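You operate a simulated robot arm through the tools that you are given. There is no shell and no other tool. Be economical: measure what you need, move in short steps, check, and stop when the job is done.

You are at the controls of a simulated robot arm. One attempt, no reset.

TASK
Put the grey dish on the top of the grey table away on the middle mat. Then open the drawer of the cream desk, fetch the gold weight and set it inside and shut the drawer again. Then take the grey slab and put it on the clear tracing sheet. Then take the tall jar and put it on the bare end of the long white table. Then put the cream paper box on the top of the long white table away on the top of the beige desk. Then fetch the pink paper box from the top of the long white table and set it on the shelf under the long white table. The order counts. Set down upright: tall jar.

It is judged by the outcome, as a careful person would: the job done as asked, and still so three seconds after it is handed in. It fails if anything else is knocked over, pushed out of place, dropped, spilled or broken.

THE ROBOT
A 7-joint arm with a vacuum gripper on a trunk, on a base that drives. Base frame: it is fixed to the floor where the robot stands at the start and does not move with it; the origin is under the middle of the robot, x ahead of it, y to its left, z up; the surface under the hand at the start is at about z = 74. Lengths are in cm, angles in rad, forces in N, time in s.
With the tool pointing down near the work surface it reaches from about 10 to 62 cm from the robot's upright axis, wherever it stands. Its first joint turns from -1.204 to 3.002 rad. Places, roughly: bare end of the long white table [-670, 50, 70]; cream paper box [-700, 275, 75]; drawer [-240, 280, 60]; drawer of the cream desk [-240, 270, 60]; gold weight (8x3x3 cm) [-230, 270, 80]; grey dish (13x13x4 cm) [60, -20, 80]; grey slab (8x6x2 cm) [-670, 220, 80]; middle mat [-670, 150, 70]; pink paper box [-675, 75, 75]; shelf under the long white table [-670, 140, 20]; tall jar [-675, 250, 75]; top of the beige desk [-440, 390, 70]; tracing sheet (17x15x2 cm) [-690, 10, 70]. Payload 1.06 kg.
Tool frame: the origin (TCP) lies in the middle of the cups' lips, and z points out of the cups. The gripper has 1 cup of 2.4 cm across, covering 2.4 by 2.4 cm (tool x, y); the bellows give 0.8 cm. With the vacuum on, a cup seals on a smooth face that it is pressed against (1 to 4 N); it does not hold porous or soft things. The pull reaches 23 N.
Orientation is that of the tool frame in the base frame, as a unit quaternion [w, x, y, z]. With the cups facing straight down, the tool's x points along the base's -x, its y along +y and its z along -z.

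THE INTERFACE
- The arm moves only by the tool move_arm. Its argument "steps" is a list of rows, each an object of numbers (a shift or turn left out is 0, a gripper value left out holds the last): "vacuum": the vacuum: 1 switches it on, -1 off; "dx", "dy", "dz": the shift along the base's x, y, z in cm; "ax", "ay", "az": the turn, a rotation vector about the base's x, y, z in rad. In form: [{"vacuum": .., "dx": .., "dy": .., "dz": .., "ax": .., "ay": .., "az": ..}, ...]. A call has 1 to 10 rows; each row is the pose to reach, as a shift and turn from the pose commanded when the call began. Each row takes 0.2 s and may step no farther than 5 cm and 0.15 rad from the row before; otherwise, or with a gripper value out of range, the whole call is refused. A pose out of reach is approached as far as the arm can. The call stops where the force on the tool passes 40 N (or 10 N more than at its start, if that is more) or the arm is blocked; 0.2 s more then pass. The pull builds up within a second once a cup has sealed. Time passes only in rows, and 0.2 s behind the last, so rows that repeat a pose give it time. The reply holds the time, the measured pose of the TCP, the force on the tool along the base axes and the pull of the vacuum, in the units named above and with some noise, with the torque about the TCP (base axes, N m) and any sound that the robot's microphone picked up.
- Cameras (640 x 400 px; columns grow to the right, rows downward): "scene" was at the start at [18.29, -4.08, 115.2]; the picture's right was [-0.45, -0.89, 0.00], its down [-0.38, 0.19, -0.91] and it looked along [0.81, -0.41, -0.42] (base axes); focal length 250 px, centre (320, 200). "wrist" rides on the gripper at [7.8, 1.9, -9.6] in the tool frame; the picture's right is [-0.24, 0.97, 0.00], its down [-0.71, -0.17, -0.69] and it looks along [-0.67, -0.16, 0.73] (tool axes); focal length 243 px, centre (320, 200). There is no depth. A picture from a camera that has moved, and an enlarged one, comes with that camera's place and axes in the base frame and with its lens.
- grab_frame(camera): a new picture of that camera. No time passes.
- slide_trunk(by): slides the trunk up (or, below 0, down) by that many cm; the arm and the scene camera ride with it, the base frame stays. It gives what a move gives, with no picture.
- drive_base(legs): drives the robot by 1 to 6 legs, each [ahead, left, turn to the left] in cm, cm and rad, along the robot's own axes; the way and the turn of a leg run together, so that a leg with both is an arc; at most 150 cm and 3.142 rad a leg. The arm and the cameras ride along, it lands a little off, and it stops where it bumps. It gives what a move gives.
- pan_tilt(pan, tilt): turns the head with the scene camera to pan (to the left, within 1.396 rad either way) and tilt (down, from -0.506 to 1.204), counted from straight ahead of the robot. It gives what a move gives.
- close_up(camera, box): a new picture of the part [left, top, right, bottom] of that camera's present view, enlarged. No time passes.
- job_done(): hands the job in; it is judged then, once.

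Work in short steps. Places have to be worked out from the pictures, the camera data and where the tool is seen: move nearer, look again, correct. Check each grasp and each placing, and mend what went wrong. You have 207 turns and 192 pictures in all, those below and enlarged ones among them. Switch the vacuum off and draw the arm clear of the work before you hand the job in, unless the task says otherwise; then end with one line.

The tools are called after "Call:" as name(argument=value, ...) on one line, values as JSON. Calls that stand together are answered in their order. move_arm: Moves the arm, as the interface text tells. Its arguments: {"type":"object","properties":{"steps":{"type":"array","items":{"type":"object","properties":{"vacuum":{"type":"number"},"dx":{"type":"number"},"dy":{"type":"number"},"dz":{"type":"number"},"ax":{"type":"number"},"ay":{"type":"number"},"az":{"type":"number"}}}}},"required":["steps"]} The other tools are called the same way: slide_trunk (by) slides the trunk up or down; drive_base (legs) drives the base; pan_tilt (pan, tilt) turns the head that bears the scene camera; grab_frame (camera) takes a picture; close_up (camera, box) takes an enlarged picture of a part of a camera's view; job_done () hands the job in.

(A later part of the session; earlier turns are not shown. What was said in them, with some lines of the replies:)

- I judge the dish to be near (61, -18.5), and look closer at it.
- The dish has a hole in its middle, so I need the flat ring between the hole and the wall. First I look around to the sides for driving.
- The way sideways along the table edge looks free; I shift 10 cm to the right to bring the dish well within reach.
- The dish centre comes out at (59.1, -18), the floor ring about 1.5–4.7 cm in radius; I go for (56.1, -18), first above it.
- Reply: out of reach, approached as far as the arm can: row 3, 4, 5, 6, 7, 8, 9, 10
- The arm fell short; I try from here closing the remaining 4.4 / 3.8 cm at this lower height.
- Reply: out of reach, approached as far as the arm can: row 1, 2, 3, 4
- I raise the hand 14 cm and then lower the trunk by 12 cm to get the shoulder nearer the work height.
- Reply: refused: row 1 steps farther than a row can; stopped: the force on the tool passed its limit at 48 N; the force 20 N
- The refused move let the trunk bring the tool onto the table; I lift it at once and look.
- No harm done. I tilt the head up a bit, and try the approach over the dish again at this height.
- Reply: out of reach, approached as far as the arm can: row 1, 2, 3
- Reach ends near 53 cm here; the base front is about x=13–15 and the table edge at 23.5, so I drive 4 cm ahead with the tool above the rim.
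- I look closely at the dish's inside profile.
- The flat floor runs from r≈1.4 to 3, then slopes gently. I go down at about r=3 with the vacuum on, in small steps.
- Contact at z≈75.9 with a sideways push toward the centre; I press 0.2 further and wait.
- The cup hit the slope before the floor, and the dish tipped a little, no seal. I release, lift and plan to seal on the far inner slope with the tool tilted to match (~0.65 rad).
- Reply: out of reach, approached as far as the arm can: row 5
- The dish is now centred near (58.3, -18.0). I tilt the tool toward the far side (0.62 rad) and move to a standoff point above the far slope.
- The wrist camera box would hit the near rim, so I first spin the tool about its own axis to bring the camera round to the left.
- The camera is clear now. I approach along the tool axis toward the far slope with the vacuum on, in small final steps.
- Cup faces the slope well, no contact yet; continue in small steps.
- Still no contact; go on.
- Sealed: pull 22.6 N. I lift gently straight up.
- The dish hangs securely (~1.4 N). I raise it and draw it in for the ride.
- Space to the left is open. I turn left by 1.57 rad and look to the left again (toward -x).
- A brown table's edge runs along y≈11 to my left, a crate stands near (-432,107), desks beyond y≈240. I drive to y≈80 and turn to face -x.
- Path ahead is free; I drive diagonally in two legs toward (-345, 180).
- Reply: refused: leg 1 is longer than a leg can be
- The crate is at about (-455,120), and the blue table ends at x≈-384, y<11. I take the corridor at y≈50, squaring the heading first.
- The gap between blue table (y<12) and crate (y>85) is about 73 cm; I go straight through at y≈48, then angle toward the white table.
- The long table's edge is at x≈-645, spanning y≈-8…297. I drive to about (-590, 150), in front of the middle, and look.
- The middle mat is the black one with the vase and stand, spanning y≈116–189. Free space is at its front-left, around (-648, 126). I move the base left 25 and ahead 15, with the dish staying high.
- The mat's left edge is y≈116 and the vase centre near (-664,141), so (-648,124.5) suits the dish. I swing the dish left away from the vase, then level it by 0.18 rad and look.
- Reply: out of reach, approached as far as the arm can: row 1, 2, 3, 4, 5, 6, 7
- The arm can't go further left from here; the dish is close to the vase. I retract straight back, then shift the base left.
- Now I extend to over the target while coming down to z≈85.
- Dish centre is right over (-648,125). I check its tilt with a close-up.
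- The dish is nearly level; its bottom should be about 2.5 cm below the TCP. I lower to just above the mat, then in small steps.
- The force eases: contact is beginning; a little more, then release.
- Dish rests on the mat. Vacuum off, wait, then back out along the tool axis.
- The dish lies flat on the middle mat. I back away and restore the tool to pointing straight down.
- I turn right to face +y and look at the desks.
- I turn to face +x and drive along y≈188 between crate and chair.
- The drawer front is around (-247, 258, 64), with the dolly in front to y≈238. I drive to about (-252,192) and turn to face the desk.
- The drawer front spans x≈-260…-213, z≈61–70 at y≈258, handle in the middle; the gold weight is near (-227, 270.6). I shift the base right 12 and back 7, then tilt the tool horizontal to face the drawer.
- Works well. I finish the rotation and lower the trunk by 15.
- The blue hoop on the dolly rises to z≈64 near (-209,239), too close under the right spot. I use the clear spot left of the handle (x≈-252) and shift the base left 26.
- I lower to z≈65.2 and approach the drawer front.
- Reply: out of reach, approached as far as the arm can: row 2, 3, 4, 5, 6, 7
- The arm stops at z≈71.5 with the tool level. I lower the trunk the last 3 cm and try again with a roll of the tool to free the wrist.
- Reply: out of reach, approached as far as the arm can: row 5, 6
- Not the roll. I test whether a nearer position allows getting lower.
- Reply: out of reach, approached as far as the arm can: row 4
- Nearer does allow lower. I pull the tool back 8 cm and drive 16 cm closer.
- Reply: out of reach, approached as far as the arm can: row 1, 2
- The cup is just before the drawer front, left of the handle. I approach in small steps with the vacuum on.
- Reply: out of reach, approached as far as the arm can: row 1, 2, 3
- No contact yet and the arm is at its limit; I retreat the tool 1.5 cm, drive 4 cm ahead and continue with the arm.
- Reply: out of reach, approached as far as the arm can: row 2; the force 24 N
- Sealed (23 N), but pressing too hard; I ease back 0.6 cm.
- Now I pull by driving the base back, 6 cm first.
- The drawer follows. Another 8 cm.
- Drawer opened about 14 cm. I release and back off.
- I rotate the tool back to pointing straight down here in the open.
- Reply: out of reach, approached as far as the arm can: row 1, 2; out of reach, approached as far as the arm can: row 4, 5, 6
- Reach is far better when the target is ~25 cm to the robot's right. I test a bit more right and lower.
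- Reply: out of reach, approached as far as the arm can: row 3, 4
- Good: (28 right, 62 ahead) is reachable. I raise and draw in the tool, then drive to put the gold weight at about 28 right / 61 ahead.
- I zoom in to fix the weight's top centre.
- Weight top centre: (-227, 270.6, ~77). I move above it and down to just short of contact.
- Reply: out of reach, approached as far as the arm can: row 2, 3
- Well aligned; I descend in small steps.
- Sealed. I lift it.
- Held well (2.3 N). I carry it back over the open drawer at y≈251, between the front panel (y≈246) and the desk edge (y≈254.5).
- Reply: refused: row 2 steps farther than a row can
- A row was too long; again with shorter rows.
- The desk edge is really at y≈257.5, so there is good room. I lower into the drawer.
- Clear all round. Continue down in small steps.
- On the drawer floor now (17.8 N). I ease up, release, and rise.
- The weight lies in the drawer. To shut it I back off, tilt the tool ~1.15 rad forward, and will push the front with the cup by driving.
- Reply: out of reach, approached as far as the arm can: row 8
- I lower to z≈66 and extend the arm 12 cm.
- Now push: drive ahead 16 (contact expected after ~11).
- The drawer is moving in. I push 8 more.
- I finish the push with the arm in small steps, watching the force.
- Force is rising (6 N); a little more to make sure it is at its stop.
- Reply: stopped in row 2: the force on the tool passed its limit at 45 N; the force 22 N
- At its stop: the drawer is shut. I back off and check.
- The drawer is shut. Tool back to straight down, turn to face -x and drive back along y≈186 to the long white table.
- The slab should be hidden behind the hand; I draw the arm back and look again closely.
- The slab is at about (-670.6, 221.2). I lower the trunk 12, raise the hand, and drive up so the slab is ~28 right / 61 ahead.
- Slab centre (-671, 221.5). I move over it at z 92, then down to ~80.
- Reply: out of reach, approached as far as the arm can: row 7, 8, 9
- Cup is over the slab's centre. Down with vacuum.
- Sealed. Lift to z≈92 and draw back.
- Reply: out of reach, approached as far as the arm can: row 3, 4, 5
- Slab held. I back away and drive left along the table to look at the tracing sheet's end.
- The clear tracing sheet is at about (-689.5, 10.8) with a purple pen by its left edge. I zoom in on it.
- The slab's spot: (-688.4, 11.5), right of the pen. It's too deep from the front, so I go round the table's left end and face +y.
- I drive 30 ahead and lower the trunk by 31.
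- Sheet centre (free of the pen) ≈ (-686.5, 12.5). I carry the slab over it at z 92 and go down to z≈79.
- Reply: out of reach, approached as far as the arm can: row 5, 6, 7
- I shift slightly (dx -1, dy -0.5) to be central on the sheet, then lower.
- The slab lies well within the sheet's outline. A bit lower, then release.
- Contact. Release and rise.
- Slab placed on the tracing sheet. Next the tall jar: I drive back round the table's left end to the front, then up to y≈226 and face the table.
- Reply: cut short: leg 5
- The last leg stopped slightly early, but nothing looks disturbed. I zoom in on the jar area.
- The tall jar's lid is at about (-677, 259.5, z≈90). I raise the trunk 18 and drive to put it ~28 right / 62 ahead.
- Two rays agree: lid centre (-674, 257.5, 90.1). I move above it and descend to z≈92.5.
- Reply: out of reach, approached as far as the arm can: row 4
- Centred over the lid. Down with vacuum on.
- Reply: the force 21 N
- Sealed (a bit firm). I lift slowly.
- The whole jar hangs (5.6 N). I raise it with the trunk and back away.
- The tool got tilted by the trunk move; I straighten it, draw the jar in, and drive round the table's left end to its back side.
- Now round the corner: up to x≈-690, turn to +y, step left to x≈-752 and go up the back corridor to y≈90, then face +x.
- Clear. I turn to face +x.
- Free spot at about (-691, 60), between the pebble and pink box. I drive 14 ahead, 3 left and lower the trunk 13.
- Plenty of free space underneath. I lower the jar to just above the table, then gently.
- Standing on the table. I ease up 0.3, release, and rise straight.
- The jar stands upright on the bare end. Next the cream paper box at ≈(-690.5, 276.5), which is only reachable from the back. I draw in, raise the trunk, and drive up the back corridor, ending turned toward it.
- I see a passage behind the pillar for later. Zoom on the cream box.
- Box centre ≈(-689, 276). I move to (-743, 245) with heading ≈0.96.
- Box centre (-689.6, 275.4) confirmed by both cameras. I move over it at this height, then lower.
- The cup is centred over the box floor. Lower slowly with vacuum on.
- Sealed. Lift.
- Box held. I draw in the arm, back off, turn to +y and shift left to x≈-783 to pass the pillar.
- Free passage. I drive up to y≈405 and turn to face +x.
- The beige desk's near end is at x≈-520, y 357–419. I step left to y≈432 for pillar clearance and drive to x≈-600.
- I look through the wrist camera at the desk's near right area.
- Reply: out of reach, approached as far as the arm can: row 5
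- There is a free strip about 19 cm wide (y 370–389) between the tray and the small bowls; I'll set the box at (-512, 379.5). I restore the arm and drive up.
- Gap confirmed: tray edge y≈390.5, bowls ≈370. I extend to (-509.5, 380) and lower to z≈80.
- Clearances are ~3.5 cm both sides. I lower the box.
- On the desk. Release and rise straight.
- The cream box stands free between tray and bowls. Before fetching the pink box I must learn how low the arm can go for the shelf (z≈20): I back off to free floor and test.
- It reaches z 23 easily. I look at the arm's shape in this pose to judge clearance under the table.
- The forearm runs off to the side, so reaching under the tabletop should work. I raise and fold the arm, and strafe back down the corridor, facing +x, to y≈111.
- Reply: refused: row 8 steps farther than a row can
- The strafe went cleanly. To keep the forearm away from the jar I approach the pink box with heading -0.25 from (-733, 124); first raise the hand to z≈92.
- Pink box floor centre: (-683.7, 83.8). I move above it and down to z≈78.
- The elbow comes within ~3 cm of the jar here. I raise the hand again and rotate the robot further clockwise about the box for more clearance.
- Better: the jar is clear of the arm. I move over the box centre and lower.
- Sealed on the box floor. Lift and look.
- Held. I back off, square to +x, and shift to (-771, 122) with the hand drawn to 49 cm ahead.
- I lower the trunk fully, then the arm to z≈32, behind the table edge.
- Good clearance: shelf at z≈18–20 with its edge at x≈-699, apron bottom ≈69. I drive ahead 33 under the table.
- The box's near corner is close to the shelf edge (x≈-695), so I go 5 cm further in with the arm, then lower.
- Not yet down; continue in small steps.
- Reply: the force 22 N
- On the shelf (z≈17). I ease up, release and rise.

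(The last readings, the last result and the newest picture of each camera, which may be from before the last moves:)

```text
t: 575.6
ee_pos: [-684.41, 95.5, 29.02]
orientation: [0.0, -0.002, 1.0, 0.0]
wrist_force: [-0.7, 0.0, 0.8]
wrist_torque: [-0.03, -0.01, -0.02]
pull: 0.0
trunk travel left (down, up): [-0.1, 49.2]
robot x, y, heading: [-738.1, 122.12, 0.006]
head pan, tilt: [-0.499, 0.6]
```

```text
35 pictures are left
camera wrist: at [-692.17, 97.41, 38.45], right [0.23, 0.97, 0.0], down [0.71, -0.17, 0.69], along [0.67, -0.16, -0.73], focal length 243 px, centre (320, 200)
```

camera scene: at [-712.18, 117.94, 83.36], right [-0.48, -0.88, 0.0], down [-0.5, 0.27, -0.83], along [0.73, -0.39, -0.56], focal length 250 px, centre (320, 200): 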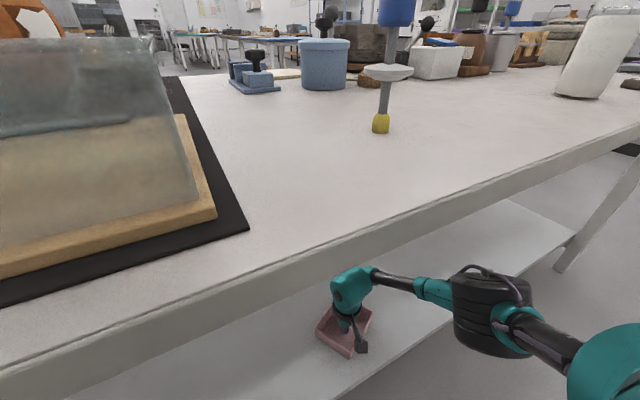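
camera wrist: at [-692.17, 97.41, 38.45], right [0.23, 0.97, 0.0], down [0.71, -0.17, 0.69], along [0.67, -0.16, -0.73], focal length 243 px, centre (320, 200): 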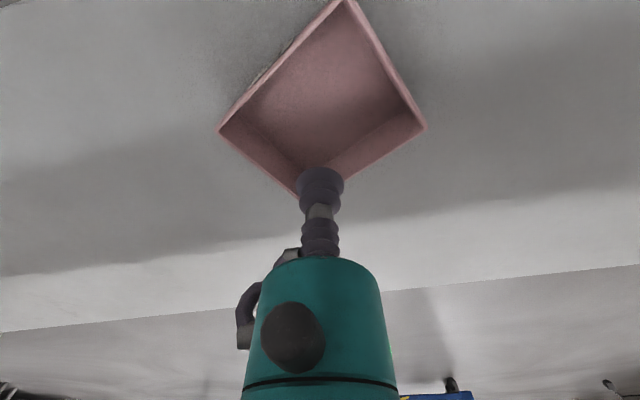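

The pink box rests on the shelf, well inside. I back the robot out and raise the arm, then take a final look.

Call:
drive_base(legs=[[-40, 0, 0]])

Call:
slide_trunk(by=40)

Call:
pan_tilt(pan=-0.3, tilt=0.5)

Call:
grab_frame(camera="scene")

Call:
pan_tilt(pan=0.5, tilt=0.5)

Call:
grab_frame(camera="scene")

```text
t: 578.1
ee_pos: [-723.99, 95.48, 28.85]
orientation: [0.001, -0.002, 1.0, 0.0]
wrist_force: [-0.1, 0.3, -0.3]
wrist_torque: [-0.01, -0.02, 0.01]
pull: 0.0
trunk travel left (down, up): [-0.1, 49.2]
robot x, y, heading: [-778.67, 121.92, 0.005]
head pan, tilt: [-0.499, 0.6]
```

```text
t: 582.0
ee_pos: [-724.1, 95.51, 68.92]
orientation: [0.0, -0.002, 1.0, 0.0]
wrist_force: [-0.3, 0.6, -0.8]
wrist_torque: [0.01, -0.02, 0.02]
pull: 0.1
trunk travel left (down, up): [-40.1, 9.2]
robot x, y, heading: [-778.39, 122.22, 0.005]
head pan, tilt: [-0.499, 0.6]
```

```text
t: 582.7
ee_pos: [-724.02, 95.43, 68.92]
orientation: [0.0, -0.003, 1.0, 0.0]
wrist_force: [0.3, 0.2, 0.1]
wrist_torque: [-0.01, 0.0, -0.02]
pull: 0.1
trunk travel left (down, up): [-40.1, 9.2]
robot x, y, heading: [-778.21, 122.1, 0.009]
head pan, tilt: [-0.3, 0.499]
```

```text
34 pictures are left
camera scene: at [-762.42, 119.27, 125.07], right [-0.29, -0.96, 0.0], down [-0.46, 0.14, -0.88], along [0.84, -0.26, -0.48], focal length 250 px, centre (320, 200)
```

scene: 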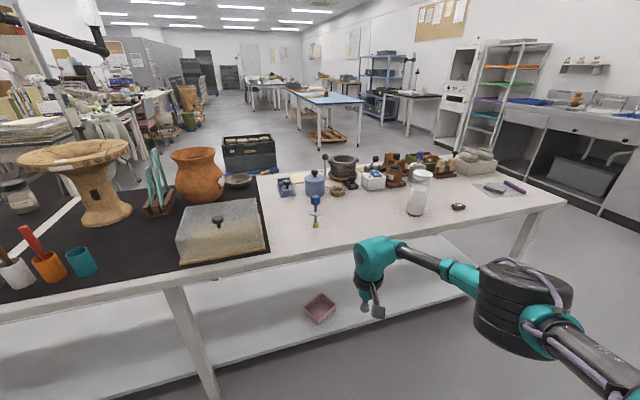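

```text
t: 583.8
ee_pos: [-724.03, 95.51, 68.86]
orientation: [0.0, -0.002, 1.0, 0.0]
wrist_force: [-0.7, -0.5, -0.2]
wrist_torque: [0.03, 0.01, -0.01]
pull: 0.0
trunk travel left (down, up): [-40.1, 9.2]
robot x, y, heading: [-778.38, 121.97, 0.005]
head pan, tilt: [0.499, 0.499]
```

```text
33 pictures are left
camera scene: at [-763.16, 126.31, 125.07], right [0.48, -0.88, 0.0], down [-0.42, -0.23, -0.88], along [0.77, 0.42, -0.48], focal length 250 px, centre (320, 200)
```

scene: 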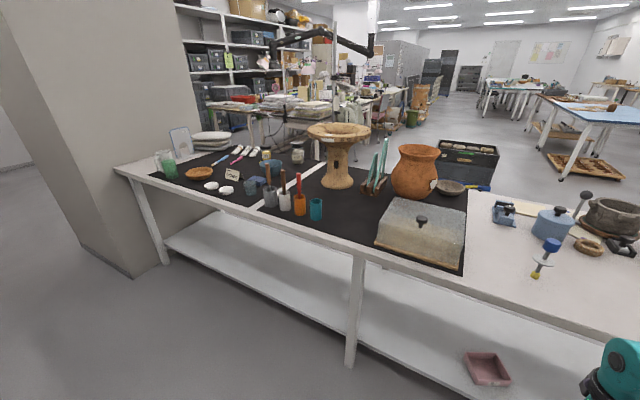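

Everything is in place: dish on the middle mat, jar upright, slab on the sheet and pink box on the shelf. The vacuum is off and the arm is clear, so I hand the job in.

Call:
job_done()

```text
The job is handed in.
```

All six tasks were carried out in the order asked and the job is handed in; the drawer and cream box were last checked when they were done, the rest again just before hand-in.
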